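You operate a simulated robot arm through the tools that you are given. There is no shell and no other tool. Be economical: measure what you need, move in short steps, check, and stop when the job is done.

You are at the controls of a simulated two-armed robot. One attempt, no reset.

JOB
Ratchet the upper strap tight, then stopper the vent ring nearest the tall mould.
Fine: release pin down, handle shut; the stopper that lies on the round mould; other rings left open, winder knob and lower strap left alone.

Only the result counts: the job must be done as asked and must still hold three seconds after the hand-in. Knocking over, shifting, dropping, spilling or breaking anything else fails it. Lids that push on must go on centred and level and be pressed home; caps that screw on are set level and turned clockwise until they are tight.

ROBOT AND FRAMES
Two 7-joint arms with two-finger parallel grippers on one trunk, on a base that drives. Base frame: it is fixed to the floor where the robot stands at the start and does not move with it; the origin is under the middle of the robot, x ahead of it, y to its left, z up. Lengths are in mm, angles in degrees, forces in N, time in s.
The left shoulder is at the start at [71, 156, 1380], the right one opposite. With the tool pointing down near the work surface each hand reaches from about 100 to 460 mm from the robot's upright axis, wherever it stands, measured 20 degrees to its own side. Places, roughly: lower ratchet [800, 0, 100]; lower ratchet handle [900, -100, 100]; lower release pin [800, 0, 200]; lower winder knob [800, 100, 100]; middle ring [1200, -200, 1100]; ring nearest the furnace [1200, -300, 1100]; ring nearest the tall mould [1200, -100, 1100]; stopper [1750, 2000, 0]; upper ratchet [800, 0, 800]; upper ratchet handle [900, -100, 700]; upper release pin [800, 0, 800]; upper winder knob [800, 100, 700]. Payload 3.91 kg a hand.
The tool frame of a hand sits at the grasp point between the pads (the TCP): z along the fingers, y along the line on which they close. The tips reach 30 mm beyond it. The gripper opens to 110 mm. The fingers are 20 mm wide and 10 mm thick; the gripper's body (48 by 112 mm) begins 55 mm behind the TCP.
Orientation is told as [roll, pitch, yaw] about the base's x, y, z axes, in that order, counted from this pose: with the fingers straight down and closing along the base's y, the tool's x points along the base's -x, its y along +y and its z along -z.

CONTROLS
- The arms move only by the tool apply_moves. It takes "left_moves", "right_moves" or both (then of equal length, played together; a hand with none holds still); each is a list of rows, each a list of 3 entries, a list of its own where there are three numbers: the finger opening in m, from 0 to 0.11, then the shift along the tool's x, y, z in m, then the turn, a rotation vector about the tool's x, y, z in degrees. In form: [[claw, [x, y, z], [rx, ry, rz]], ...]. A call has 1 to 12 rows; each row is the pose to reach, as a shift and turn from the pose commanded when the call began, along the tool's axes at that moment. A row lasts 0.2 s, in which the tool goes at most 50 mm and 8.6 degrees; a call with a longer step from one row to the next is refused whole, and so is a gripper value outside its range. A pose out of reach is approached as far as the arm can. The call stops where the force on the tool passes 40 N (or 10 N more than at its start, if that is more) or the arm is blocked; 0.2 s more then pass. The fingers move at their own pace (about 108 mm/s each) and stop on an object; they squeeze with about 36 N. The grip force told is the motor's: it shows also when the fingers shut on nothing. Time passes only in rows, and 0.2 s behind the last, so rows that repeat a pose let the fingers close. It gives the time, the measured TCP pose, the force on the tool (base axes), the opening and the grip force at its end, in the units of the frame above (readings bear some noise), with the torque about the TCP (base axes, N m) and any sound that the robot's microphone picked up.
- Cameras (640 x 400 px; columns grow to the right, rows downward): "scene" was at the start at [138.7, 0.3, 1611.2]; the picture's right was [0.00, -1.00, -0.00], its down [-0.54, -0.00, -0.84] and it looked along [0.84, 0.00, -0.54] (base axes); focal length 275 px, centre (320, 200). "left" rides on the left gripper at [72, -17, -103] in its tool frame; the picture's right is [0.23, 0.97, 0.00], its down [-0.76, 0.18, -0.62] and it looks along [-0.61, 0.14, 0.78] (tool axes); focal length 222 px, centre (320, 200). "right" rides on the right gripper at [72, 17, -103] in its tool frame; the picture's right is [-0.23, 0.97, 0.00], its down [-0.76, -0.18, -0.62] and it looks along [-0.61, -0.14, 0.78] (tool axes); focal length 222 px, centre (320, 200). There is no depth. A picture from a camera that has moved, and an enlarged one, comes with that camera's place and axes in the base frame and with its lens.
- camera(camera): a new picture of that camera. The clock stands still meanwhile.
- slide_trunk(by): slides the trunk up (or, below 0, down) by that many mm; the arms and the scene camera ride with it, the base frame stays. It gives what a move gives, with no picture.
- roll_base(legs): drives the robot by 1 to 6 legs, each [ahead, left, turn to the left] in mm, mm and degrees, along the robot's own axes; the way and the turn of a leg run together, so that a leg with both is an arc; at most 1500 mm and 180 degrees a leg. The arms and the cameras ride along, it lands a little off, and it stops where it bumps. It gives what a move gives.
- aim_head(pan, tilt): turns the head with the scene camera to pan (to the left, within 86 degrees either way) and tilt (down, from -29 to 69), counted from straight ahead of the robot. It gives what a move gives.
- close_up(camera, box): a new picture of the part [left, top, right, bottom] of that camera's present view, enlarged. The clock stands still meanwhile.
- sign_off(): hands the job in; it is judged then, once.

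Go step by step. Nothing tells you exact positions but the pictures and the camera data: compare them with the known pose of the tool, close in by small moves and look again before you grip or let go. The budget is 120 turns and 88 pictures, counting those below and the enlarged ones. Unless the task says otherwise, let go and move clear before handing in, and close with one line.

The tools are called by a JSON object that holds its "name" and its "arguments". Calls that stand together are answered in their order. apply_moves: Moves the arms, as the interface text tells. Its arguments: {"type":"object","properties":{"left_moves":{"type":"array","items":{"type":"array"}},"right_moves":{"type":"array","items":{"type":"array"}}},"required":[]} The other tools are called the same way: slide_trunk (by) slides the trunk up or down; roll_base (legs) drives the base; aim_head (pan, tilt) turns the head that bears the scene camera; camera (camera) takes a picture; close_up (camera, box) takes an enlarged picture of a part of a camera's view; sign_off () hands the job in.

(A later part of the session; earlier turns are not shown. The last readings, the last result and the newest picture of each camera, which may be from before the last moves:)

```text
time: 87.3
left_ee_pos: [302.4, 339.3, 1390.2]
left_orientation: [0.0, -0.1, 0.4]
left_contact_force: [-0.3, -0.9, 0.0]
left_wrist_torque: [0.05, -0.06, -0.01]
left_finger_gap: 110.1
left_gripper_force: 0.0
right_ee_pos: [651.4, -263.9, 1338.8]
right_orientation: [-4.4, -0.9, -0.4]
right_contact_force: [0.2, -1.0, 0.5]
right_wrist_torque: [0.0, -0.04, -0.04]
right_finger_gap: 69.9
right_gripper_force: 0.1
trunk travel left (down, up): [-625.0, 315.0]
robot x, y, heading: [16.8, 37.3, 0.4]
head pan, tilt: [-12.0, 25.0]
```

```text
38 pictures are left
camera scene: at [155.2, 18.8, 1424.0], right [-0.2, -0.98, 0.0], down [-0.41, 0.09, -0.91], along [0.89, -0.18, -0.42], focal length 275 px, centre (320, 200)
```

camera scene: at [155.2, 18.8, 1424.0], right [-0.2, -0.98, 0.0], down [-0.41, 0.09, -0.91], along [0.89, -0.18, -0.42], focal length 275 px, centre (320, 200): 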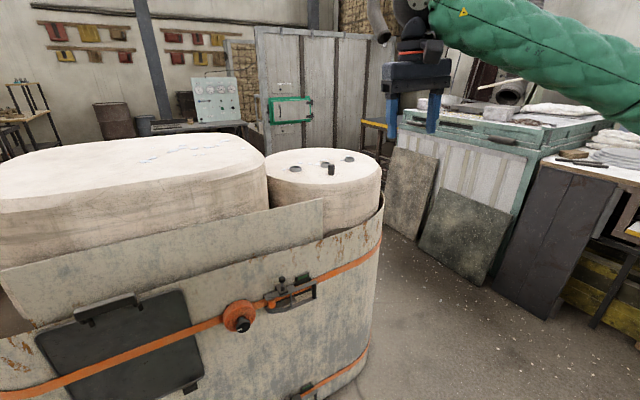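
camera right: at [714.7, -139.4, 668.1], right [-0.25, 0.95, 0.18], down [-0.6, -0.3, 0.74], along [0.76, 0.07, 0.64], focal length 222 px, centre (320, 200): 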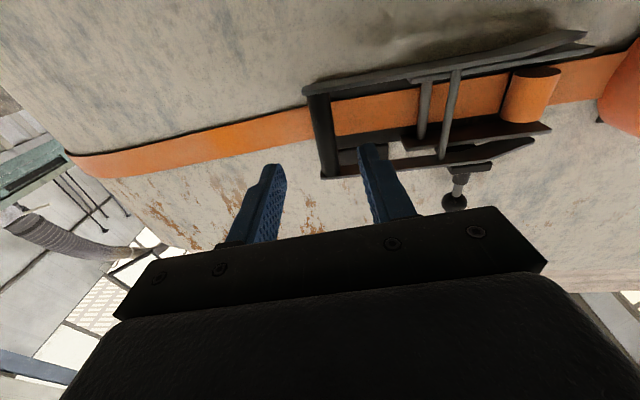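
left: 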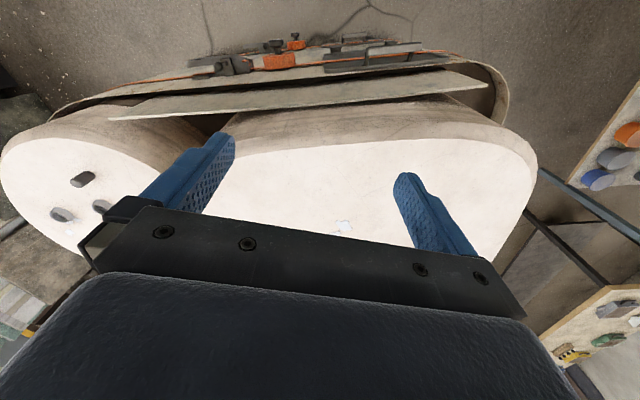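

Now I drive up to within reach of the round mould.

{"name": "roll_base", "arguments": {"legs": [[200, -155, 0], [190, 0, 0]]}}

{"name": "aim_head", "arguments": {"pan": -2, "tilt": 28}}

{"name": "close_up", "arguments": {"camera": "scene", "box": [240, 120, 400, 220]}}

{"name": "camera", "arguments": {"camera": "right"}}

```text
time: 90.3
left_ee_pos: [696.0, 185.5, 1388.8]
left_orientation: [0.0, 0.1, 0.7]
left_contact_force: [0.7, 0.4, -0.2]
left_wrist_torque: [0.02, 0.02, 0.01]
left_finger_gap: 109.7
left_gripper_force: 0.1
right_ee_pos: [1047.2, -414.2, 1337.6]
right_orientation: [-4.6, -0.8, -0.2]
right_contact_force: [0.2, -0.9, -0.1]
right_wrist_torque: [-0.01, 0.0, 0.03]
right_finger_gap: 70.4
right_gripper_force: 0.0
trunk travel left (down, up): [-625.0, 315.0]
robot x, y, heading: [408.6, -120.7, 0.7]
head pan, tilt: [-12.0, 25.0]
```

```text
time: 91.0
left_ee_pos: [694.8, 186.2, 1388.7]
left_orientation: [0.0, 0.0, 0.7]
left_contact_force: [-0.6, -0.2, -0.3]
left_wrist_torque: [0.0, 0.03, 0.0]
left_finger_gap: 110.0
left_gripper_force: 0.0
right_ee_pos: [1045.5, -413.2, 1337.4]
right_orientation: [-4.4, -0.8, -0.2]
right_contact_force: [-0.2, 0.6, -0.2]
right_wrist_torque: [0.01, 0.04, 0.01]
right_finger_gap: 70.0
right_gripper_force: 0.0
trunk travel left (down, up): [-625.0, 315.0]
robot x, y, heading: [404.7, -117.0, 0.8]
head pan, tilt: [-2.0, 28.0]
```

```text
4.00 times, centred on (320, 170) of scene
camera zoom: at [548.4, -118.7, 1419.1], right [-0.02, -1.0, 0.0], down [-0.47, 0.01, -0.88], along [0.88, -0.02, -0.47], focal length 1099 px, centre (320, 320)
```

zoom: 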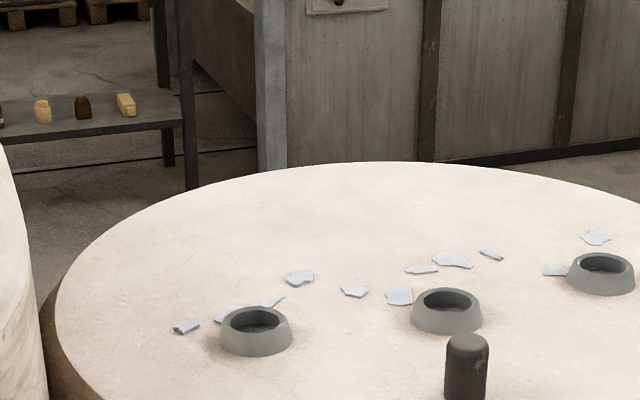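

```text
36 pictures are left
camera right: at [971.7, -389.4, 1439.3], right [0.23, 0.97, -0.07], down [0.75, -0.13, 0.65], along [0.62, -0.2, -0.76], focal length 222 px, centre (320, 200)
```

right: 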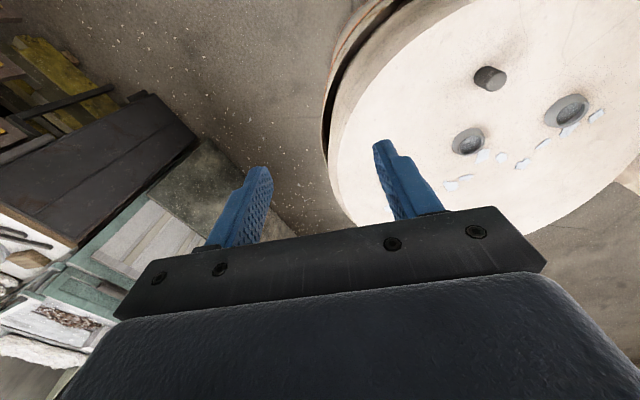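

I can see all three open rings, with ring A (nearest the tall mould) at about [1160, -92, 1093]. I'm zooming in on the stopper to fix its place and shape.

{"name": "close_up", "arguments": {"camera": "scene", "box": [320, 190, 400, 240]}}

{"name": "close_up", "arguments": {"camera": "right", "box": [440, 50, 600, 150]}}

```text
8.00 times, centred on (360, 215) of scene
camera zoom: at [548.4, -118.7, 1419.1], right [-0.02, -1.0, 0.0], down [-0.47, 0.01, -0.88], along [0.88, -0.02, -0.47], focal length 2198 px, centre (0, 80)
```

zoom: 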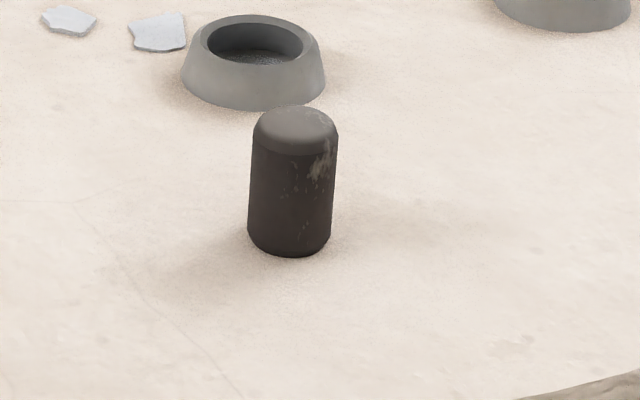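

```text
4.00 times, centred on (520, 100) of right
camera zoom: at [971.7, -389.4, 1439.3], right [0.23, 0.97, -0.07], down [0.75, -0.13, 0.65], along [0.62, -0.2, -0.76], focal length 888 px, centre (-480, 600)
```

zoom: 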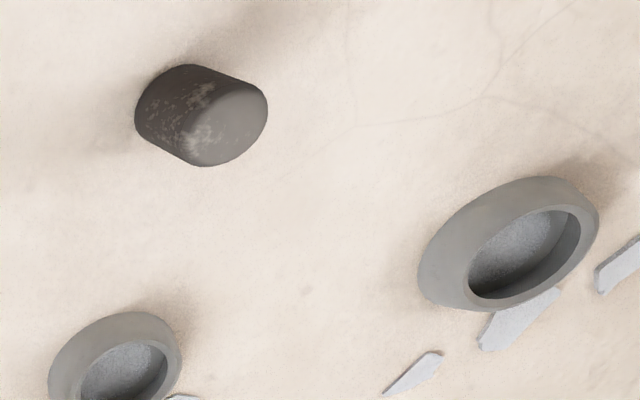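

The stopper is an upright cylinder 22 mm across, at [1081, -213], from z 1083 to 1120. Ring A is at [1154, -91.5] with its rim at z 1097. I'm levelling the hand and moving to above the stopper.

{"name": "apply_moves", "arguments": {"right_moves": [[0.05, [-0.006, 0.035, 0.01], [-1.5, 0.3, 0]], [0.05, [-0.012, 0.07, 0.02], [-3, 0.6, 0]], [0.05, [-0.018, 0.105, 0.04], [-4.4, 0.8, 0]], [0.05, [-0.024, 0.14, 0.06], [-4.4, 0.8, 0]], [0.05, [-0.03, 0.175, 0.085], [-4.4, 0.8, 0]], [0.05, [-0.035, 0.209, 0.111], [-4.4, 0.8, 0]], [0.05, [-0.035, 0.209, 0.111], [-4.4, 0.8, 0]]]}}

{"name": "camera", "arguments": {"camera": "right"}}

{"name": "close_up", "arguments": {"camera": "scene", "box": [280, 120, 440, 220]}}

```text
time: 92.6
left_ee_pos: [691.9, 185.4, 1389.9]
left_orientation: [0.0, 0.0, 0.7]
left_contact_force: [0.7, -0.8, 1.5]
left_wrist_torque: [0.03, 0.0, -0.03]
left_finger_gap: 109.7
left_gripper_force: 0.0
right_ee_pos: [1078.2, -213.6, 1213.9]
right_orientation: [0.0, 0.0, -0.1]
right_contact_force: [-0.8, -0.1, -0.8]
right_wrist_torque: [0.0, 0.0, 0.01]
right_finger_gap: 50.2
right_gripper_force: 0.0
trunk travel left (down, up): [-625.0, 315.0]
robot x, y, heading: [404.9, -113.8, 0.7]
head pan, tilt: [-2.0, 28.0]
```

```text
33 pictures are left
camera right: at [1006.3, -196.8, 1317.8], right [0.23, 0.97, 0.0], down [0.76, -0.18, 0.62], along [0.61, -0.14, -0.78], focal length 222 px, centre (320, 200)
```

right: 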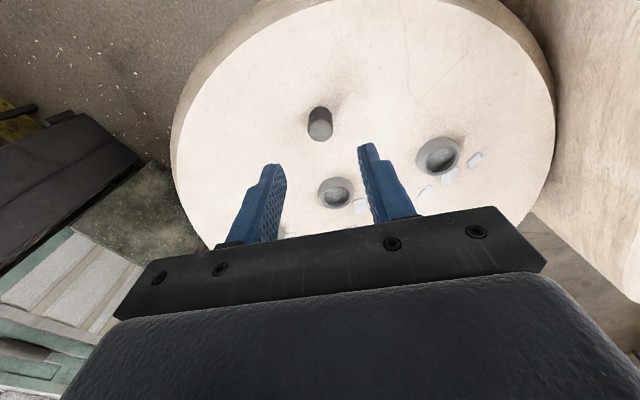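

```text
4.00 times, centred on (360, 170) of scene
camera zoom: at [547.4, -119.4, 1419.2], right [-0.02, -1.0, 0.0], down [-0.47, 0.01, -0.88], along [0.88, -0.02, -0.47], focal length 1099 px, centre (160, 320)
```

zoom: 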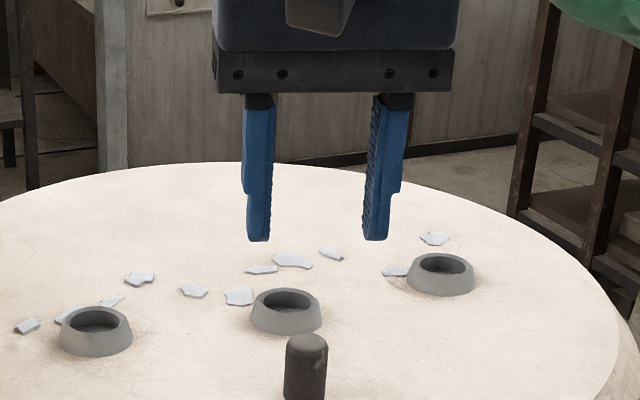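

The stopper is confirmed at [1080.3, -212.6]. I'm lowering over it so the fingertips reach z 1098, and gripping its upper half.

{"name": "apply_moves", "arguments": {"right_moves": [[0.05, [-0.0021, 0.001, 0.03], [0, 0, 0]], [0.05, [-0.0021, 0.001, 0.055], [0, 0, 0]], [0.05, [-0.0021, 0.001, 0.072], [0, 0, 0]], [0.05, [-0.0021, 0.001, 0.086], [0, 0, 0]], [0.05, [-0.0021, 0.001, 0.086], [0, 0, 0]]]}}

{"name": "close_up", "arguments": {"camera": "scene", "box": [290, 150, 418, 230]}}

{"name": "close_up", "arguments": {"camera": "right", "box": [240, 80, 400, 180]}}

```text
time: 93.8
left_ee_pos: [693.4, 186.6, 1388.1]
left_orientation: [0.1, 0.0, 0.8]
left_contact_force: [0.5, -0.8, 0.9]
left_wrist_torque: [-0.01, -0.01, -0.02]
left_finger_gap: 110.0
left_gripper_force: 0.0
right_ee_pos: [1085.1, -213.7, 1126.5]
right_orientation: [-0.1, 0.0, -0.1]
right_contact_force: [0.1, 0.0, -0.8]
right_wrist_torque: [-0.01, 0.0, 0.03]
right_finger_gap: 49.9
right_gripper_force: 0.0
trunk travel left (down, up): [-625.0, 315.0]
robot x, y, heading: [409.8, -116.2, 1.0]
head pan, tilt: [-2.0, 28.0]
```

```text
5.00 times, centred on (354, 190) of scene
camera zoom: at [548.4, -118.1, 1419.1], right [-0.02, -1.0, 0.0], down [-0.47, 0.01, -0.88], along [0.88, -0.02, -0.47], focal length 1374 px, centre (150, 250)
```

zoom: 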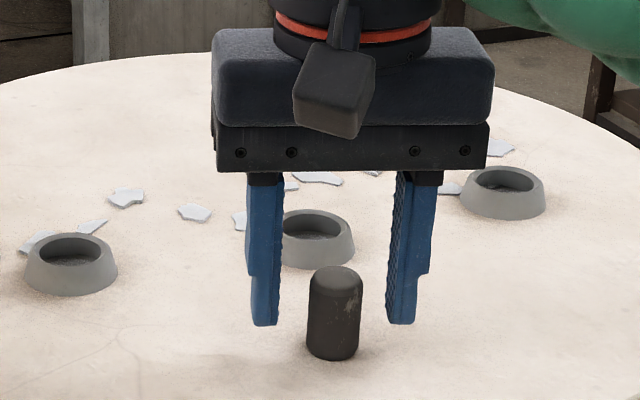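

```text
4.00 times, centred on (320, 130) of right
camera zoom: at [1012.2, -196.3, 1229.6], right [0.23, 0.97, 0.0], down [0.76, -0.18, 0.62], along [0.61, -0.14, -0.78], focal length 888 px, centre (320, 480)
```

zoom: 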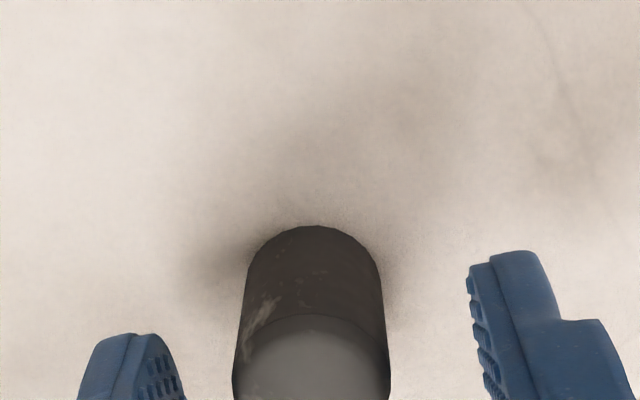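

The stopper sits about 5 mm nearer the robot than the grip centre. I'm correcting that and closing.

{"name": "apply_moves", "arguments": {"right_moves": [[0.05, [0.005, 0.001, 0], [0, 0, 0]], [0.03, [0.005, 0.001, 0], [0, 0, 0]], [0.0, [0.005, 0.001, 0], [0, 0, 0]], [0.0, [0.005, 0.001, 0], [0, 0, 0]], [0.0, [0.005, 0.001, 0], [0, 0, 0]]]}}

{"name": "close_up", "arguments": {"camera": "right", "box": [240, 80, 400, 180]}}

```text
time: 95.0
left_ee_pos: [694.1, 185.7, 1389.2]
left_orientation: [0.1, -0.1, 0.6]
left_contact_force: [0.0, 0.1, 0.0]
left_wrist_torque: [0.0, 0.0, -0.02]
left_finger_gap: 109.8
left_gripper_force: 0.0
right_ee_pos: [1078.9, -211.0, 1125.4]
right_orientation: [-0.1, -0.1, -0.1]
right_contact_force: [0.5, 0.5, 3.0]
right_wrist_torque: [0.02, -0.03, 0.02]
right_finger_gap: 22.5
right_gripper_force: 35.9
trunk travel left (down, up): [-625.0, 315.0]
robot x, y, heading: [409.0, -115.5, 0.6]
head pan, tilt: [-2.0, 28.0]
```

```text
4.00 times, centred on (320, 130) of right
camera zoom: at [1007.2, -195.6, 1229.9], right [0.23, 0.97, 0.0], down [0.76, -0.18, 0.62], along [0.61, -0.14, -0.78], focal length 888 px, centre (320, 480)
```

zoom: 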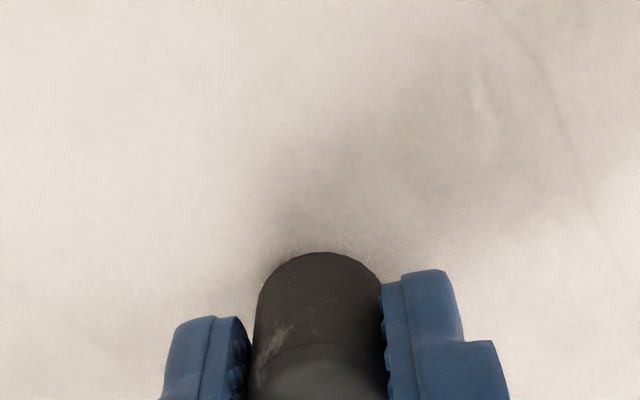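

Gripped at 22.5 mm. I'm lifting it and carrying it above ring A.

{"name": "apply_moves", "arguments": {"right_moves": [[0.0, [0, 0, -0.03], [0, 0, 0]], [0.0, [0, 0, -0.065], [0, 0, 0]], [0.0, [-0.015, 0.025, -0.075], [0, 0, 0]], [0.0, [-0.03, 0.05, -0.075], [0, 0, 0]], [0.0, [-0.045, 0.075, -0.075], [0, 0, 0]], [0.0, [-0.06, 0.1, -0.075], [0, 0, 0]], [0.0, [-0.073, 0.118, -0.075], [0, 0, 0]], [0.0, [-0.073, 0.118, -0.075], [0, 0, 0]]]}}

{"name": "camera", "arguments": {"camera": "right"}}

{"name": "close_up", "arguments": {"camera": "scene", "box": [230, 130, 390, 230]}}

```text
time: 96.8
left_ee_pos: [694.3, 186.0, 1390.1]
left_orientation: [0.1, 0.0, 0.7]
left_contact_force: [0.3, -0.9, -0.2]
left_wrist_torque: [-0.03, 0.03, 0.02]
left_finger_gap: 109.7
left_gripper_force: 0.0
right_ee_pos: [1153.5, -93.5, 1198.8]
right_orientation: [-0.1, 0.0, -0.1]
right_contact_force: [-0.3, -1.1, -0.2]
right_wrist_torque: [0.03, -0.02, 0.02]
right_finger_gap: 0.0
right_gripper_force: 36.2
trunk travel left (down, up): [-625.0, 315.0]
robot x, y, heading: [410.0, -117.6, 0.5]
head pan, tilt: [-2.0, 28.0]
```

```text
28 pictures are left
camera right: at [1080.7, -77.3, 1303.5], right [0.23, 0.97, 0.0], down [0.76, -0.18, 0.62], along [0.61, -0.14, -0.78], focal length 222 px, centre (320, 200)
```

right: 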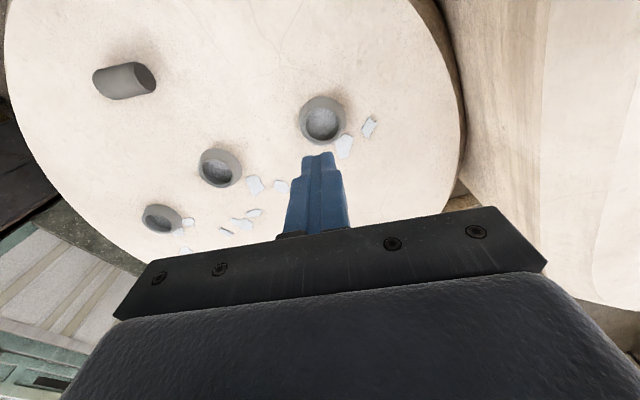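

```text
4.00 times, centred on (310, 180) of scene
camera zoom: at [548.5, -118.8, 1419.1], right [-0.02, -1.0, 0.0], down [-0.47, 0.01, -0.88], along [0.88, -0.02, -0.47], focal length 1099 px, centre (360, 280)
```

zoom: 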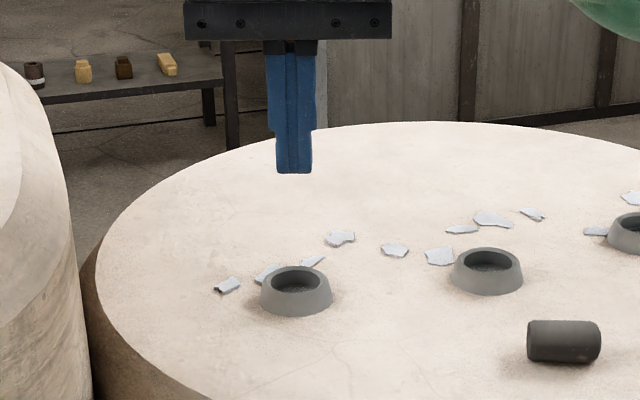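

The stopper slipped out of the fingertip grip and is now lying on the mould near [1080, -247], next to the middle ring; nothing else moved. I'm looking closely to plan standing it up again.

{"name": "close_up", "arguments": {"camera": "scene", "box": [330, 180, 410, 230]}}

{"name": "close_up", "arguments": {"camera": "right", "box": [70, 40, 230, 140]}}

```text
8.00 times, centred on (370, 205) of scene
camera zoom: at [548.5, -118.8, 1419.1], right [-0.02, -1.0, 0.0], down [-0.47, 0.01, -0.88], along [0.88, -0.02, -0.47], focal length 2198 px, centre (-80, 160)
```

zoom: 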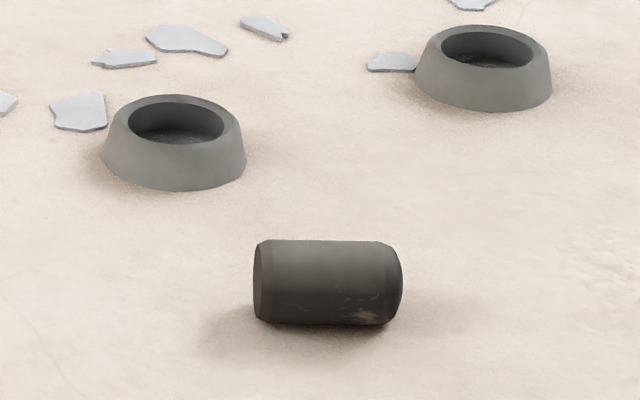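

```text
4.00 times, centred on (150, 90) of right
camera zoom: at [1080.7, -77.3, 1303.5], right [0.23, 0.97, 0.0], down [0.76, -0.18, 0.62], along [0.61, -0.14, -0.78], focal length 888 px, centre (1000, 640)
```

zoom: 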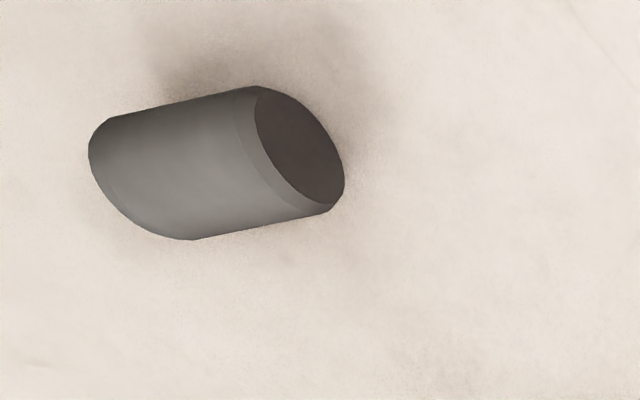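

The former bottom (small bevel) points to +y and the former top to -y. My plan: turn the lying stopper on the spot by gripping its ends, then stand it up with a tilted grip, and regrip it deeper. First I'm going above it with the fingers along its axis.

{"name": "apply_moves", "arguments": {"right_moves": [[0.062, [0.018, -0.038, 0], [0, 0, 1.5]], [0.062, [0.036, -0.076, 0], [0, 0, 3]], [0.062, [0.054, -0.114, 0], [0, 0, 5]], [0.062, [0.0725, -0.1525, 0], [0, 0, 5]], [0.062, [0.0725, -0.1525, 0.03], [0, 0, 5]], [0.062, [0.0725, -0.1525, 0.03], [0, 0, 5]]]}}

{"name": "close_up", "arguments": {"camera": "right", "box": [220, 60, 420, 185]}}

```text
time: 98.2
left_ee_pos: [693.5, 184.3, 1388.7]
left_orientation: [0.0, 0.0, 0.8]
left_contact_force: [0.3, 0.5, 0.2]
left_wrist_torque: [-0.01, -0.08, -0.05]
left_finger_gap: 110.1
left_gripper_force: 0.1
right_ee_pos: [1081.4, -249.1, 1168.2]
right_orientation: [-0.1, 0.0, -5.1]
right_contact_force: [0.1, -0.4, 0.3]
right_wrist_torque: [-0.01, 0.01, 0.01]
right_finger_gap: 62.0
right_gripper_force: 0.1
trunk travel left (down, up): [-625.0, 315.0]
robot x, y, heading: [409.2, -118.3, 0.7]
head pan, tilt: [-2.0, 28.0]
```

```text
3.20 times, centred on (320, 122) of right
camera zoom: at [1010.7, -225.7, 1272.6], right [0.31, 0.95, 0.0], down [0.74, -0.24, 0.62], along [0.59, -0.2, -0.78], focal length 711 px, centre (320, 448)
```

zoom: 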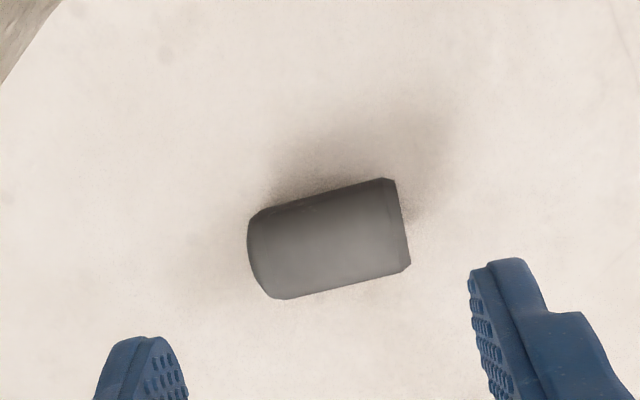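

Aligned to within 3 mm. I'm descending and gripping the stopper by its ends.

{"name": "apply_moves", "arguments": {"right_moves": [[0.062, [0.0026, 0.0024, 0.02], [0, 0, 0]], [0.062, [0.0026, 0.0024, 0.038], [0, 0, 0]], [0.062, [0.0026, 0.0024, 0.051], [0, 0, 0]], [0.03, [0.0026, 0.0024, 0.051], [0, 0, 0]], [0.0, [0.0026, 0.0024, 0.051], [0, 0, 0]], [0.0, [0.0026, 0.0024, 0.051], [0, 0, 0]]]}}

{"name": "close_up", "arguments": {"camera": "scene", "box": [310, 150, 438, 230]}}

```text
time: 99.6
left_ee_pos: [694.2, 186.2, 1389.6]
left_orientation: [0.0, 0.0, 0.7]
left_contact_force: [0.0, 1.3, 0.3]
left_wrist_torque: [0.0, -0.04, 0.01]
left_finger_gap: 109.8
left_gripper_force: 0.1
right_ee_pos: [1079.0, -244.3, 1121.0]
right_orientation: [0.0, 0.0, -5.1]
right_contact_force: [-0.1, -0.9, 0.7]
right_wrist_torque: [0.0, 0.02, -0.04]
right_finger_gap: 38.9
right_gripper_force: 36.3
trunk travel left (down, up): [-625.0, 315.0]
robot x, y, heading: [408.6, -115.5, 0.3]
head pan, tilt: [-2.0, 28.0]
```

```text
5.00 times, centred on (374, 190) of scene
camera zoom: at [548.5, -118.5, 1419.1], right [-0.02, -1.0, 0.0], down [-0.47, 0.01, -0.88], along [0.88, -0.02, -0.47], focal length 1374 px, centre (50, 250)
```

zoom: 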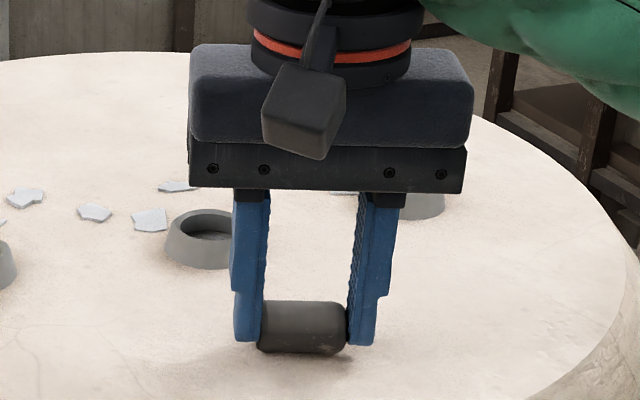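

The ends are held (38.9 mm). I'm turning the stopper 65° on the spot with a slight lift, and setting it back.

{"name": "apply_moves", "arguments": {"right_moves": [[0.0, [0, 0, -0.004], [0, 0, 0]], [0.0, [0, 0, -0.004], [0, 0, -8]], [0.0, [0, 0, -0.004], [0, 0, -16]], [0.0, [0, 0, -0.004], [0, 0, -24]], [0.0, [0, 0, -0.004], [0, 0, -32]], [0.0, [0, 0, -0.004], [0, 0, -40]], [0.0, [0, 0, -0.004], [0, 0, -48]], [0.0, [0, 0, -0.004], [0, 0, -56]], [0.0, [0, 0, -0.004], [0, 0, -64]], [0.0, [0, 0, -0.002], [0, 0, -65]], [0.0, [0, 0, 0], [0, 0, -65]]]}}

{"name": "close_up", "arguments": {"camera": "scene", "box": [310, 150, 438, 230]}}

```text
time: 102.0
left_ee_pos: [694.3, 185.3, 1389.4]
left_orientation: [0.0, 0.0, 0.7]
left_contact_force: [-0.2, 0.1, 0.9]
left_wrist_torque: [-0.01, 0.06, -0.01]
left_finger_gap: 109.9
left_gripper_force: 0.0
right_ee_pos: [1077.8, -244.3, 1120.1]
right_orientation: [0.1, 0.2, 60.0]
right_contact_force: [-0.6, -0.2, -0.6]
right_wrist_torque: [-0.01, 0.0, -0.01]
right_finger_gap: 38.5
right_gripper_force: 36.1
trunk travel left (down, up): [-625.0, 315.0]
robot x, y, heading: [409.5, -118.4, 0.5]
head pan, tilt: [-2.0, 28.0]
```

```text
5.00 times, centred on (374, 190) of scene
camera zoom: at [548.6, -118.6, 1419.1], right [-0.02, -1.0, 0.0], down [-0.47, 0.01, -0.88], along [0.88, -0.02, -0.47], focal length 1374 px, centre (50, 250)
```

zoom: 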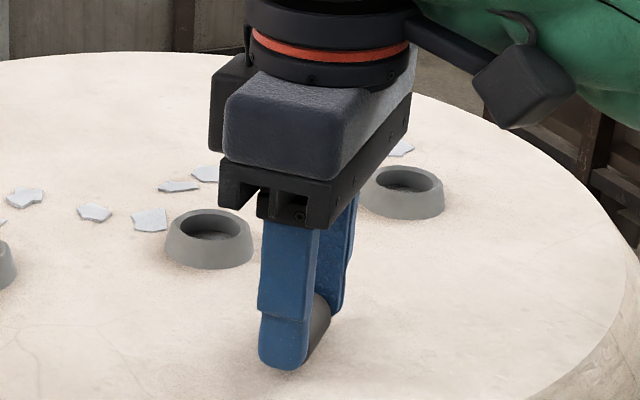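

That worked. I'm releasing, lifting 70 mm and turning the hand to yaw -30, so that the fingers will straddle the stopper's diameter.

{"name": "apply_moves", "arguments": {"right_moves": [[0.06, [0, 0, 0], [0, 0, 0]], [0.06, [0, 0, 0], [0, 0, 0]], [0.06, [0, 0, -0.035], [0, 0, 0]], [0.06, [0, 0, -0.07], [0, 0, 4]], [0.06, [0, 0, -0.07], [0, 0, 12]], [0.06, [0, 0, -0.07], [0, 0, 20]], [0.06, [0, 0, -0.07], [0, 0, 28]], [0.06, [0, 0, -0.07], [0, 0, 36]], [0.06, [0, 0, -0.07], [0, 0, 44]], [0.06, [0, 0, -0.07], [0, 0, 52]]]}}

{"name": "apply_moves", "arguments": {"right_moves": [[0.05, [0, 0, 0], [0, 0, 8]], [0.05, [0, 0, 0], [0, 0, 16]], [0.05, [0, 0, 0], [0, 0, 24]], [0.05, [0, 0, 0], [0, 0, 32]], [0.05, [0, 0, 0], [0, 0, 38]], [0.05, [0, 0, 0], [0, 0, 38]]]}}

{"name": "close_up", "arguments": {"camera": "right", "box": [220, 60, 420, 185]}}

```text
time: 104.2
left_ee_pos: [693.7, 186.5, 1389.0]
left_orientation: [0.0, 0.0, 0.7]
left_contact_force: [0.8, 0.6, 0.5]
left_wrist_torque: [-0.01, -0.02, 0.0]
left_finger_gap: 110.1
left_gripper_force: 0.1
right_ee_pos: [1079.2, -244.3, 1188.2]
right_orientation: [0.0, 0.1, 7.8]
right_contact_force: [1.1, -0.1, -0.3]
right_wrist_torque: [0.0, -0.01, 0.01]
right_finger_gap: 60.1
right_gripper_force: 0.1
trunk travel left (down, up): [-625.0, 315.0]
robot x, y, heading: [405.0, -120.5, 0.6]
head pan, tilt: [-2.0, 28.0]
```

```text
time: 105.6
left_ee_pos: [693.5, 184.6, 1388.8]
left_orientation: [0.0, 0.0, 0.6]
left_contact_force: [-0.3, -0.1, -0.6]
left_wrist_torque: [0.01, -0.01, -0.02]
left_finger_gap: 109.9
left_gripper_force: 0.1
right_ee_pos: [1078.4, -244.0, 1190.1]
right_orientation: [-0.1, 0.0, -30.1]
right_contact_force: [-0.2, 0.5, 0.7]
right_wrist_torque: [0.0, 0.02, -0.01]
right_finger_gap: 50.0
right_gripper_force: 0.0
trunk travel left (down, up): [-625.0, 315.0]
robot x, y, heading: [406.8, -116.5, 0.6]
head pan, tilt: [-2.0, 28.0]
```

```text
3.20 times, centred on (320, 122) of right
camera zoom: at [1023.8, -192.9, 1293.9], right [0.69, 0.73, 0.0], down [0.57, -0.54, 0.62], along [0.45, -0.43, -0.78], focal length 711 px, centre (320, 448)
```

zoom: 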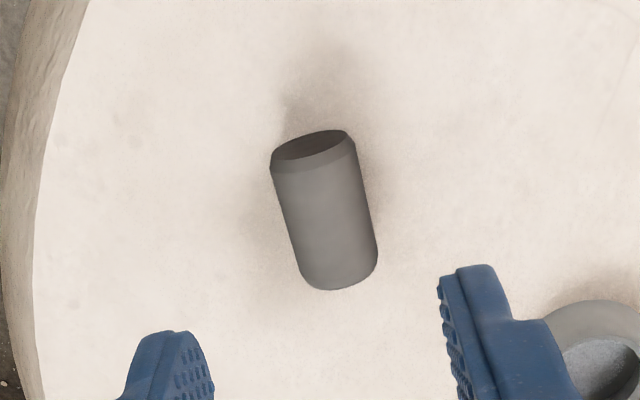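

The stopper lies along the hand's plane, top end outward. I'm tilting the hand back 25° just above it, to see whether the arm can take that pose.

{"name": "apply_moves", "arguments": {"right_moves": [[0.05, [-0.004, 0, 0.01], [0, 6, 0]], [0.05, [-0.008, 0.0005, 0.02], [0, 13, 0]], [0.05, [-0.011, 0.0009, 0.035], [0, 20, 0]], [0.05, [-0.0136, 0.0009, 0.05], [0, 25, 0]], [0.05, [-0.0136, 0.0009, 0.05], [0, 25, 0]]]}}

{"name": "close_up", "arguments": {"camera": "right", "box": [220, 60, 420, 185]}}

```text
time: 106.8
left_ee_pos: [693.9, 186.1, 1390.1]
left_orientation: [-0.1, 0.0, 0.7]
left_contact_force: [-0.1, 0.0, 0.3]
left_wrist_torque: [0.02, 0.02, 0.01]
left_finger_gap: 109.9
left_gripper_force: 0.1
right_ee_pos: [1087.7, -249.5, 1139.8]
right_orientation: [-0.1, 24.9, -30.1]
right_contact_force: [-0.2, 0.5, 0.7]
right_wrist_torque: [-0.01, -0.04, -0.03]
right_finger_gap: 50.1
right_gripper_force: 0.0
trunk travel left (down, up): [-625.0, 315.0]
robot x, y, heading: [401.0, -116.1, 0.8]
head pan, tilt: [-2.0, 28.0]
```

```text
3.20 times, centred on (320, 122) of right
camera zoom: at [1077.8, -223.9, 1264.3], right [0.67, 0.74, -0.1], down [0.74, -0.63, 0.24], along [0.12, -0.23, -0.96], focal length 711 px, centre (320, 448)
```

zoom: 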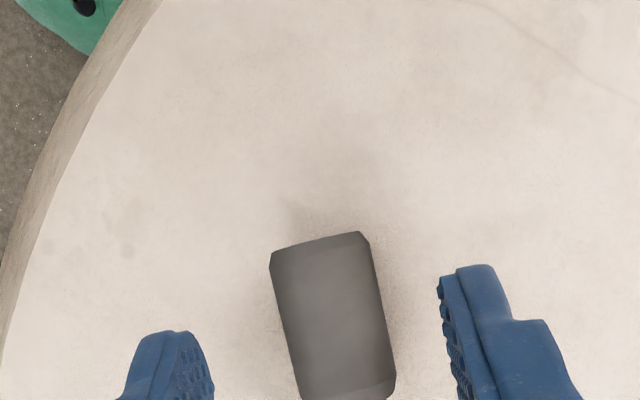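

The pose is reachable. I'm lowering 23 mm with a small centring shift, and closing on the stopper's diameter.

{"name": "apply_moves", "arguments": {"right_moves": [[0.05, [-0.005, 0.002, 0.01], [0, 0, 0]], [0.05, [-0.0106, 0.002, 0.0204], [0, 0, 0]], [0.05, [-0.0106, 0.002, 0.0204], [0, 0, 0]], [0.03, [-0.0106, 0.002, 0.0204], [0, 0, 0]], [0.0, [-0.0106, 0.002, 0.0204], [0, 0, 0]], [0.0, [-0.0106, 0.002, 0.0204], [0, 0, 0]]]}}

{"name": "close_up", "arguments": {"camera": "scene", "box": [310, 150, 438, 230]}}

```text
time: 108.2
left_ee_pos: [694.0, 186.2, 1389.4]
left_orientation: [0.1, 0.1, 0.6]
left_contact_force: [0.9, 0.3, -0.9]
left_wrist_torque: [0.01, 0.0, -0.03]
left_finger_gap: 110.1
left_gripper_force: 0.0
right_ee_pos: [1091.3, -249.0, 1117.1]
right_orientation: [0.0, 25.1, -30.1]
right_contact_force: [0.3, 0.2, 0.1]
right_wrist_torque: [-0.01, -0.02, -0.01]
right_finger_gap: 22.3
right_gripper_force: 36.0
trunk travel left (down, up): [-625.0, 315.0]
robot x, y, heading: [408.6, -118.3, 0.9]
head pan, tilt: [-2.0, 28.0]
```

```text
5.00 times, centred on (374, 190) of scene
camera zoom: at [548.5, -118.5, 1419.1], right [-0.02, -1.0, 0.0], down [-0.47, 0.01, -0.88], along [0.88, -0.02, -0.47], focal length 1374 px, centre (50, 250)
```

zoom: 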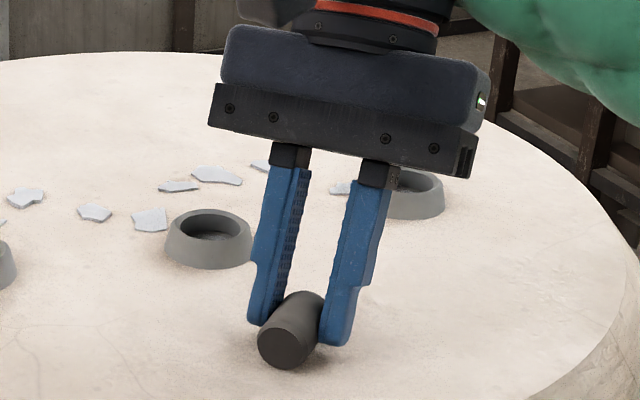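

Held at 22.3 mm. I'm lifting slowly by 30 mm, then swinging the hand forward 75° about the stopper to stand it up.

{"name": "apply_moves", "arguments": {"right_moves": [[0.0, [0.0042, 0, -0.0091], [0, 0, 0]], [0.0, [0.0085, 0, -0.0181], [0, 0, 0]], [0.0, [0.0127, 0, -0.0272], [0, 0, 0]], [0.0, [0.0163, 0, -0.0269], [0, -8.33, 0]], [0.0, [0.0199, 0, -0.0261], [0, -16.67, 0]], [0.0, [0.0233, 0, -0.0249], [0, -25, 0]], [0.0, [0.0264, 0, -0.0231], [0, -33.3, 0]], [0.0, [0.0293, 0, -0.0209], [0, -41.7, 0]], [0.0, [0.0319, 0, -0.0183], [0, -50, 0]], [0.0, [0.034, 0, -0.0153], [0, -58.3, 0]], [0.0, [0.0357, 0, -0.0121], [0, -66.7, 0]], [0.0, [0.0368, 0, -0.0087], [0, -75, 0]]]}}

{"name": "close_up", "arguments": {"camera": "scene", "box": [300, 130, 460, 230]}}

```text
time: 110.8
left_ee_pos: [693.7, 186.9, 1389.9]
left_orientation: [-0.2, 0.0, 0.6]
left_contact_force: [-1.1, 0.8, 0.7]
left_wrist_torque: [-0.02, 0.0, -0.01]
left_finger_gap: 109.7
left_gripper_force: 0.1
right_ee_pos: [1066.7, -232.4, 1140.6]
right_orientation: [-0.1, -50.2, -30.0]
right_contact_force: [-0.2, -0.2, -0.8]
right_wrist_torque: [0.01, 0.02, 0.0]
right_finger_gap: 22.3
right_gripper_force: 36.3
trunk travel left (down, up): [-625.0, 315.0]
robot x, y, heading: [404.9, -118.4, 0.9]
head pan, tilt: [-2.0, 28.0]
```

```text
4.00 times, centred on (380, 180) of scene
camera zoom: at [548.1, -117.8, 1419.1], right [-0.02, -1.0, 0.0], down [-0.47, 0.01, -0.88], along [0.88, -0.02, -0.47], focal length 1099 px, centre (80, 280)
```

zoom: 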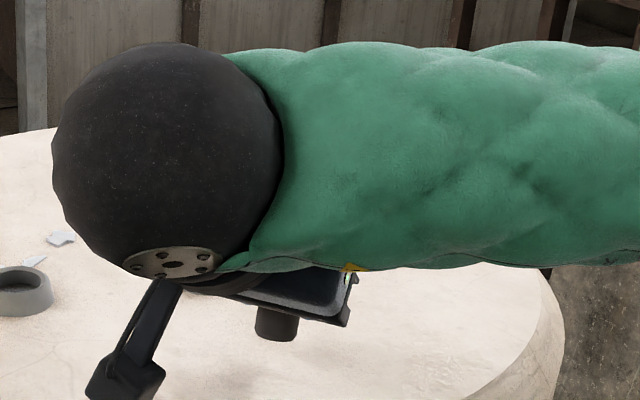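

It stayed in the grip and is nearly upright. I'll straighten it another 6° and lower it gently towards the mould surface.

{"name": "apply_moves", "arguments": {"right_moves": [[0.0, [0.0059, 0, 0.0032], [0, -3, 0]], [0.0, [0.0103, 0, 0.0065], [0, -6, 0]], [0.0, [0.0133, 0, 0.009], [0, -6, 0]], [0.0, [0.0149, 0, 0.0103], [0, -6, 0]], [0.0, [0.0156, 0, 0.011], [0, -6, 0]], [0.0, [0.0164, 0, 0.0116], [0, -6, 0]], [0.0, [0.0164, 0, 0.0116], [0, -6, 0]]]}}

{"name": "camera", "arguments": {"camera": "right"}}

```text
time: 112.4
left_ee_pos: [693.6, 186.5, 1389.9]
left_orientation: [0.1, 0.0, 0.7]
left_contact_force: [-0.4, -0.2, -0.1]
left_wrist_torque: [0.0, 0.01, 0.02]
left_finger_gap: 110.0
left_gripper_force: 0.1
right_ee_pos: [1063.4, -233.5, 1121.3]
right_orientation: [-0.1, -56.1, -30.0]
right_contact_force: [0.8, -0.8, 9.8]
right_wrist_torque: [-0.17, -0.2, 0.01]
right_finger_gap: 22.5
right_gripper_force: 36.1
trunk travel left (down, up): [-625.0, 315.0]
robot x, y, heading: [406.1, -119.3, 0.8]
head pan, tilt: [-2.0, 28.0]
```

```text
17 pictures are left
camera right: at [963.4, -155.7, 1119.7], right [0.6, 0.78, 0.19], down [-0.17, -0.11, 0.98], along [0.78, -0.62, 0.07], focal length 222 px, centre (320, 200)
```

right: 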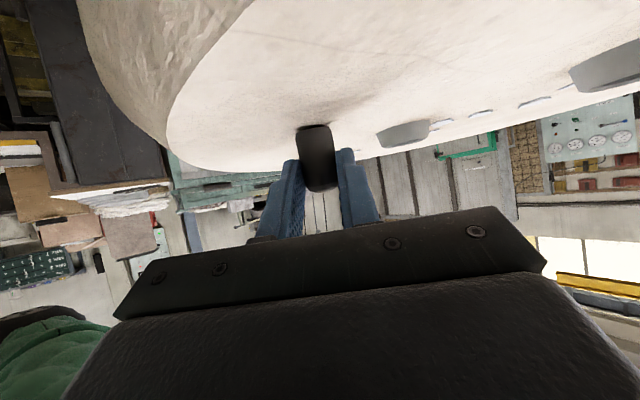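

It touches down with about 10 N. I'm opening and letting it settle, then backing out along the fingers.

{"name": "apply_moves", "arguments": {"right_moves": [[0.03, [0, 0, 0], [0, 0, 0]], [0.045, [0, 0, 0], [0, 0, 0]], [0.05, [0, 0, 0], [0, 0, 0]], [0.05, [0, 0, -0.01], [0, 0, 0]], [0.05, [0, 0, -0.03], [0, 0, 0]], [0.05, [-0.01, 0, -0.06], [0, 0, 0]], [0.05, [-0.025, 0, -0.09], [0, 0, 0]]]}}

{"name": "camera", "arguments": {"camera": "right"}}

```text
time: 114.0
left_ee_pos: [693.6, 186.7, 1389.5]
left_orientation: [-0.1, 0.0, 0.7]
left_contact_force: [-0.1, 0.1, -0.2]
left_wrist_torque: [0.0, -0.02, 0.02]
left_finger_gap: 110.0
left_gripper_force: 0.1
right_ee_pos: [1012.8, -202.9, 1190.9]
right_orientation: [-0.3, -56.1, -29.9]
right_contact_force: [-0.1, 1.2, 0.3]
right_wrist_torque: [0.03, 0.02, 0.02]
right_finger_gap: 50.1
right_gripper_force: 0.0
trunk travel left (down, up): [-625.0, 315.0]
robot x, y, heading: [408.3, -118.7, 0.6]
head pan, tilt: [-2.0, 28.0]
```

```text
16 pictures are left
camera right: at [910.9, -125.0, 1189.5], right [0.6, 0.78, 0.19], down [-0.17, -0.11, 0.98], along [0.78, -0.62, 0.07], focal length 222 px, centre (320, 200)
```

right: 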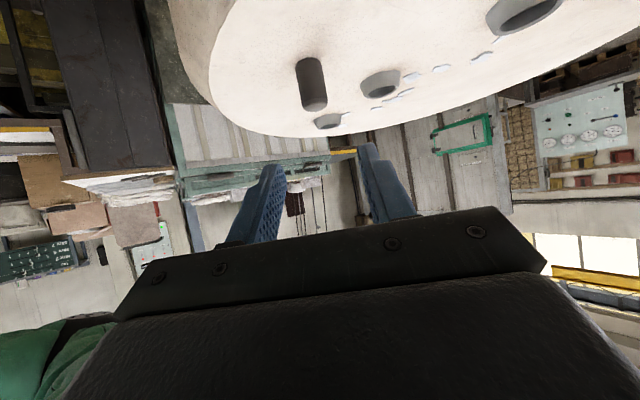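

The stopper stands upright again. I'm levelling the hand above it and squaring the yaw.

{"name": "apply_moves", "arguments": {"right_moves": [[0.05, [-0.01, 0, 0], [0, 7, 0]], [0.05, [-0.02, 0, 0.007], [0, 14, 0]], [0.05, [-0.028, 0, 0.014], [0, 21, 0]], [0.05, [-0.036, 0, 0.021], [0, 28, 0]], [0.05, [-0.042, 0, 0.028], [0, 35, 0]], [0.05, [-0.047, 0, 0.035], [0, 42, 0]], [0.05, [-0.052, 0, 0.042], [0, 49, 0]], [0.05, [-0.057, -0.001, 0.0487], [0, 56.1, 0]]]}}

{"name": "apply_moves", "arguments": {"right_moves": [[0.05, [0, 0, 0], [0, 0, -8]], [0.05, [0, 0, 0], [0, 0, -16]], [0.05, [0, 0, 0], [0, 0, -24]], [0.05, [0, 0, 0], [0, 0, -30]], [0.05, [0, 0, 0], [0, 0, -30]]]}}

{"name": "camera", "arguments": {"camera": "right"}}

```text
time: 115.8
left_ee_pos: [695.9, 185.3, 1388.9]
left_orientation: [0.0, -0.1, 0.7]
left_contact_force: [-0.1, -0.4, -0.1]
left_wrist_torque: [-0.03, 0.0, 0.01]
left_finger_gap: 110.1
left_gripper_force: 0.1
right_ee_pos: [1077.2, -240.3, 1210.9]
right_orientation: [0.0, 0.3, -30.1]
right_contact_force: [-0.3, 0.4, 0.7]
right_wrist_torque: [-0.01, 0.04, 0.02]
right_finger_gap: 50.0
right_gripper_force: 0.0
trunk travel left (down, up): [-625.0, 315.0]
robot x, y, heading: [408.7, -112.2, 0.7]
head pan, tilt: [-2.0, 28.0]
```

```text
time: 117.0
left_ee_pos: [693.8, 186.7, 1389.4]
left_orientation: [-0.1, 0.0, 0.7]
left_contact_force: [0.5, -0.3, -0.1]
left_wrist_torque: [0.0, 0.01, 0.02]
left_finger_gap: 110.0
left_gripper_force: 0.1
right_ee_pos: [1074.7, -239.5, 1211.3]
right_orientation: [-0.1, 0.1, 0.0]
right_contact_force: [-0.4, 0.0, 0.4]
right_wrist_torque: [-0.02, -0.04, 0.01]
right_finger_gap: 50.0
right_gripper_force: 0.0
trunk travel left (down, up): [-625.0, 315.0]
robot x, y, heading: [409.3, -120.2, 0.9]
head pan, tilt: [-2.0, 28.0]
```

```text
15 pictures are left
camera right: at [1002.6, -223.1, 1315.4], right [0.23, 0.97, 0.0], down [0.76, -0.18, 0.62], along [0.61, -0.14, -0.78], focal length 222 px, centre (320, 200)
```

right: 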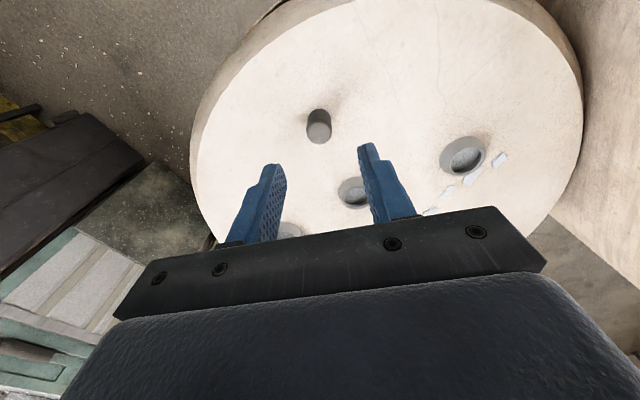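

The stopper is 2 mm from the hand's axis. I'm lowering and gripping it again; this time I'll move slowly.

{"name": "apply_moves", "arguments": {"right_moves": [[0.05, [-0.002, 0, 0.03], [0, 0, 0]], [0.05, [-0.002, 0, 0.06], [0, 0, 0]], [0.05, [-0.002, 0, 0.077], [0, 0, 0]], [0.05, [-0.002, 0, 0.086], [0, 0, 0]], [0.05, [-0.002, 0, 0.086], [0, 0, 0]]]}}

{"name": "close_up", "arguments": {"camera": "right", "box": [240, 80, 400, 180]}}

```text
time: 118.2
left_ee_pos: [693.1, 185.5, 1389.2]
left_orientation: [0.0, 0.0, 0.7]
left_contact_force: [-0.4, -0.7, -0.9]
left_wrist_torque: [-0.01, -0.01, 0.0]
left_finger_gap: 110.1
left_gripper_force: 0.1
right_ee_pos: [1075.4, -239.1, 1125.2]
right_orientation: [-0.1, 0.1, -0.1]
right_contact_force: [-0.3, -0.2, 0.0]
right_wrist_torque: [0.01, 0.0, -0.02]
right_finger_gap: 50.0
right_gripper_force: 0.2
trunk travel left (down, up): [-625.0, 315.0]
robot x, y, heading: [406.7, -117.5, 0.7]
head pan, tilt: [-2.0, 28.0]
```

```text
4.00 times, centred on (320, 130) of right
camera zoom: at [1002.9, -222.2, 1228.6], right [0.23, 0.97, 0.0], down [0.76, -0.18, 0.62], along [0.6, -0.14, -0.78], focal length 888 px, centre (320, 480)
```

zoom: 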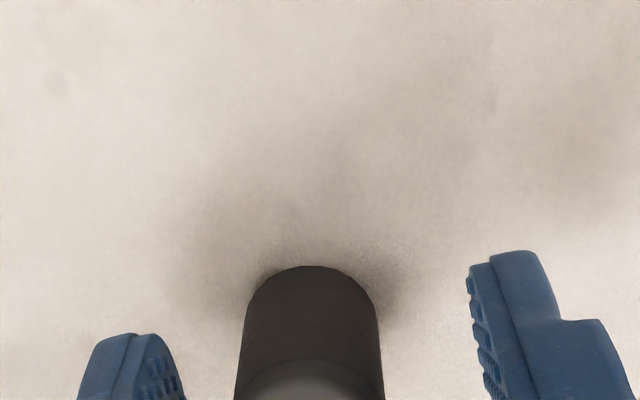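

Centred. I'll go 3 mm deeper, close, then lift slowly and check the grip.

{"name": "apply_moves", "arguments": {"right_moves": [[0.05, [-0.0005, 0, 0.003], [0, 0, 0]], [0.03, [-0.0005, 0, 0.003], [0, 0, 0]], [0.0, [-0.0005, 0, 0.003], [0, 0, 0]], [0.0, [-0.0005, 0, 0.003], [0, 0, 0]], [0.0, [-0.0005, 0, 0.003], [0, 0, 0]], [0.0, [-0.0005, 0, 0.001], [0, 0, 0]], [0.0, [-0.0005, 0, -0.003], [0, 0, 0]], [0.0, [-0.0005, 0, -0.008], [0, 0, 0]], [0.0, [-0.0005, 0, -0.014], [0, 0, 0]], [0.0, [-0.0005, 0, -0.02], [0, 0, 0]], [0.0, [-0.0005, 0, -0.025], [0, 0, 0]], [0.0, [-0.0005, 0, -0.028], [0, 0, 0]]]}}

```text
time: 120.8
left_ee_pos: [695.1, 185.4, 1388.6]
left_orientation: [0.0, 0.0, 0.7]
left_contact_force: [0.4, 0.3, 0.0]
left_wrist_torque: [0.03, 0.01, 0.01]
left_finger_gap: 110.2
left_gripper_force: 0.1
right_ee_pos: [1076.1, -240.4, 1154.2]
right_orientation: [0.1, 0.1, -0.2]
right_contact_force: [-0.2, 0.1, 0.5]
right_wrist_torque: [0.0, 0.03, 0.0]
right_finger_gap: 22.0
right_gripper_force: 35.8
trunk travel left (down, up): [-625.0, 315.0]
robot x, y, heading: [411.0, -116.0, 0.7]
head pan, tilt: [-2.0, 28.0]
```

It is held firmly (22 mm). I'm carrying it slowly to ring A, keeping about 17 mm above the rim.

{"name": "apply_moves", "arguments": {"right_moves": [[0.0, [-0.003, 0.006, -0.003], [0, 0, 0]], [0.0, [-0.009, 0.017, -0.006], [0, 0, 0]], [0.0, [-0.016, 0.031, -0.008], [0, 0, 0]], [0.0, [-0.024, 0.046, -0.008], [0, 0, 0]], [0.0, [-0.032, 0.062, -0.008], [0, 0, 0]], [0.0, [-0.04, 0.077, -0.008], [0, 0, 0]], [0.0, [-0.048, 0.092, -0.008], [0, 0, 0]], [0.0, [-0.056, 0.107, -0.008], [0, 0, 0]], [0.0, [-0.063, 0.121, -0.008], [0, 0, 0]], [0.0, [-0.07, 0.134, -0.008], [0, 0, 0]], [0.0, [-0.0745, 0.143, -0.008], [0, 0, 0]], [0.0, [-0.0764, 0.1464, -0.008], [0, 0, 0]]]}}

{"name": "close_up", "arguments": {"camera": "scene", "box": [250, 140, 378, 220]}}

{"name": "close_up", "arguments": {"camera": "right", "box": [240, 60, 400, 160]}}

```text
time: 123.4
left_ee_pos: [695.1, 185.5, 1389.1]
left_orientation: [0.0, 0.0, 0.6]
left_contact_force: [0.2, -0.5, -0.7]
left_wrist_torque: [-0.02, 0.02, 0.01]
left_finger_gap: 109.9
left_gripper_force: 0.0
right_ee_pos: [1153.4, -92.3, 1160.9]
right_orientation: [0.0, 0.0, -0.1]
right_contact_force: [-0.1, 0.2, -0.2]
right_wrist_torque: [0.0, 0.04, 0.0]
right_finger_gap: 21.6
right_gripper_force: 35.9
trunk travel left (down, up): [-625.0, 315.0]
robot x, y, heading: [407.7, -121.0, 0.6]
head pan, tilt: [-2.0, 28.0]
```

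```text
5.00 times, centred on (314, 180) of scene
camera zoom: at [548.6, -118.3, 1419.0], right [-0.02, -1.0, 0.0], down [-0.47, 0.01, -0.88], along [0.88, -0.02, -0.47], focal length 1374 px, centre (350, 300)
```

zoom: 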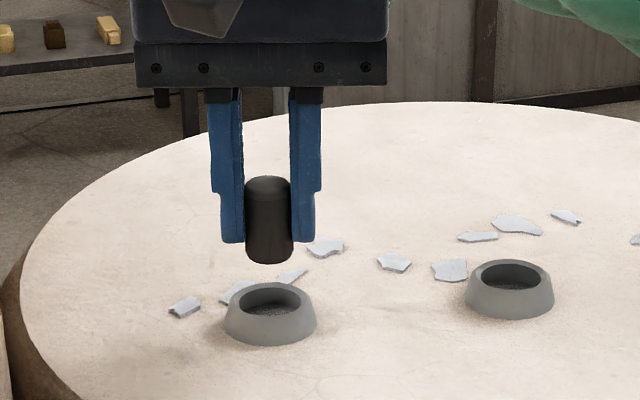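

```text
4.00 times, centred on (320, 110) of right
camera zoom: at [1080.9, -76.2, 1264.4], right [0.23, 0.97, 0.0], down [0.76, -0.18, 0.62], along [0.6, -0.14, -0.78], focal length 888 px, centre (320, 560)
```

zoom: 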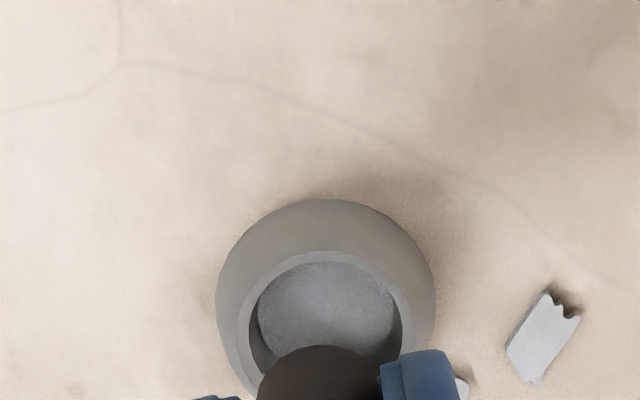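

It lines up: ring A's centre is at [1153.2, -91.2] and the stopper's bottom at about [1155, -91]. I'm shifting 2 mm back and lowering until the stopper is about 8 mm inside the ring.

{"name": "apply_moves", "arguments": {"right_moves": [[0.0, [0.002, 0, 0.003], [0, 0, 0]], [0.0, [0.002, 0, 0.009], [0, 0, 0]], [0.0, [0.002, 0, 0.015], [0, 0, 0]], [0.0, [0.002, 0, 0.02], [0, 0, 0]], [0.0, [0.002, 0, 0.024], [0, 0, 0]], [0.0, [0.002, 0, 0.028], [0, 0, 0]], [0.0, [0.002, 0, 0.031], [0, 0, 0]], [0.0, [0.002, 0, 0.032], [0, 0, 0]]]}}

{"name": "close_up", "arguments": {"camera": "scene", "box": [260, 160, 340, 210]}}

```text
time: 125.2
left_ee_pos: [694.7, 186.8, 1388.5]
left_orientation: [-0.2, 0.0, 0.8]
left_contact_force: [-0.4, -0.4, -0.2]
left_wrist_torque: [0.04, -0.03, 0.03]
left_finger_gap: 109.8
left_gripper_force: 0.1
right_ee_pos: [1151.1, -93.3, 1128.5]
right_orientation: [-0.1, 0.2, -0.1]
right_contact_force: [6.1, 7.1, 0.3]
right_wrist_torque: [0.2, -0.22, 0.04]
right_finger_gap: 22.0
right_gripper_force: 35.6
trunk travel left (down, up): [-625.0, 315.0]
robot x, y, heading: [408.8, -115.5, 0.5]
head pan, tilt: [-2.0, 28.0]
```

```text
8.00 times, centred on (300, 185) of scene
camera zoom: at [549.2, -117.9, 1418.9], right [-0.02, -1.0, 0.0], down [-0.47, 0.01, -0.88], along [0.88, -0.02, -0.47], focal length 2198 px, centre (480, 320)
```

zoom: 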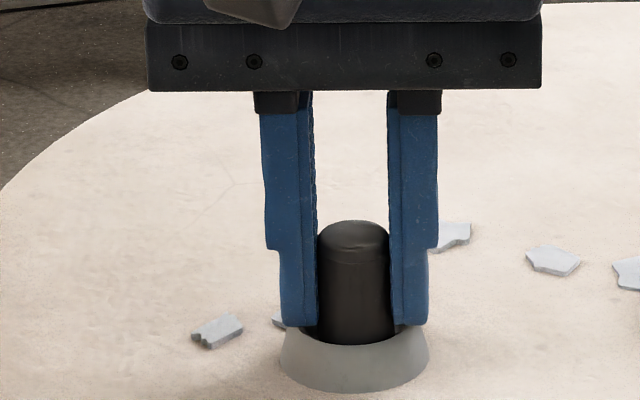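

It is in the bore and touching one side (6 to 7 N). I'm shifting 1.5 mm each way to relieve that before letting go.

{"name": "apply_moves", "arguments": {"right_moves": [[0.0, [-0.001, 0.001, 0], [0, 0, 0]], [0.0, [-0.0018, 0.0018, 0], [0, 0, 0]], [0.0, [-0.0018, 0.0018, 0.001], [0, 0, 0]]]}}

```text
time: 126.0
left_ee_pos: [694.1, 186.4, 1388.7]
left_orientation: [0.0, 0.1, 0.6]
left_contact_force: [0.4, -1.3, -0.1]
left_wrist_torque: [-0.04, 0.01, 0.02]
left_finger_gap: 110.0
left_gripper_force: 0.1
right_ee_pos: [1153.3, -90.7, 1129.2]
right_orientation: [0.0, 0.2, -0.1]
right_contact_force: [0.1, -0.3, 0.0]
right_wrist_torque: [-0.04, 0.02, -0.03]
right_finger_gap: 21.6
right_gripper_force: 36.1
trunk travel left (down, up): [-625.0, 315.0]
robot x, y, heading: [405.9, -120.6, 0.9]
head pan, tilt: [-2.0, 28.0]
```

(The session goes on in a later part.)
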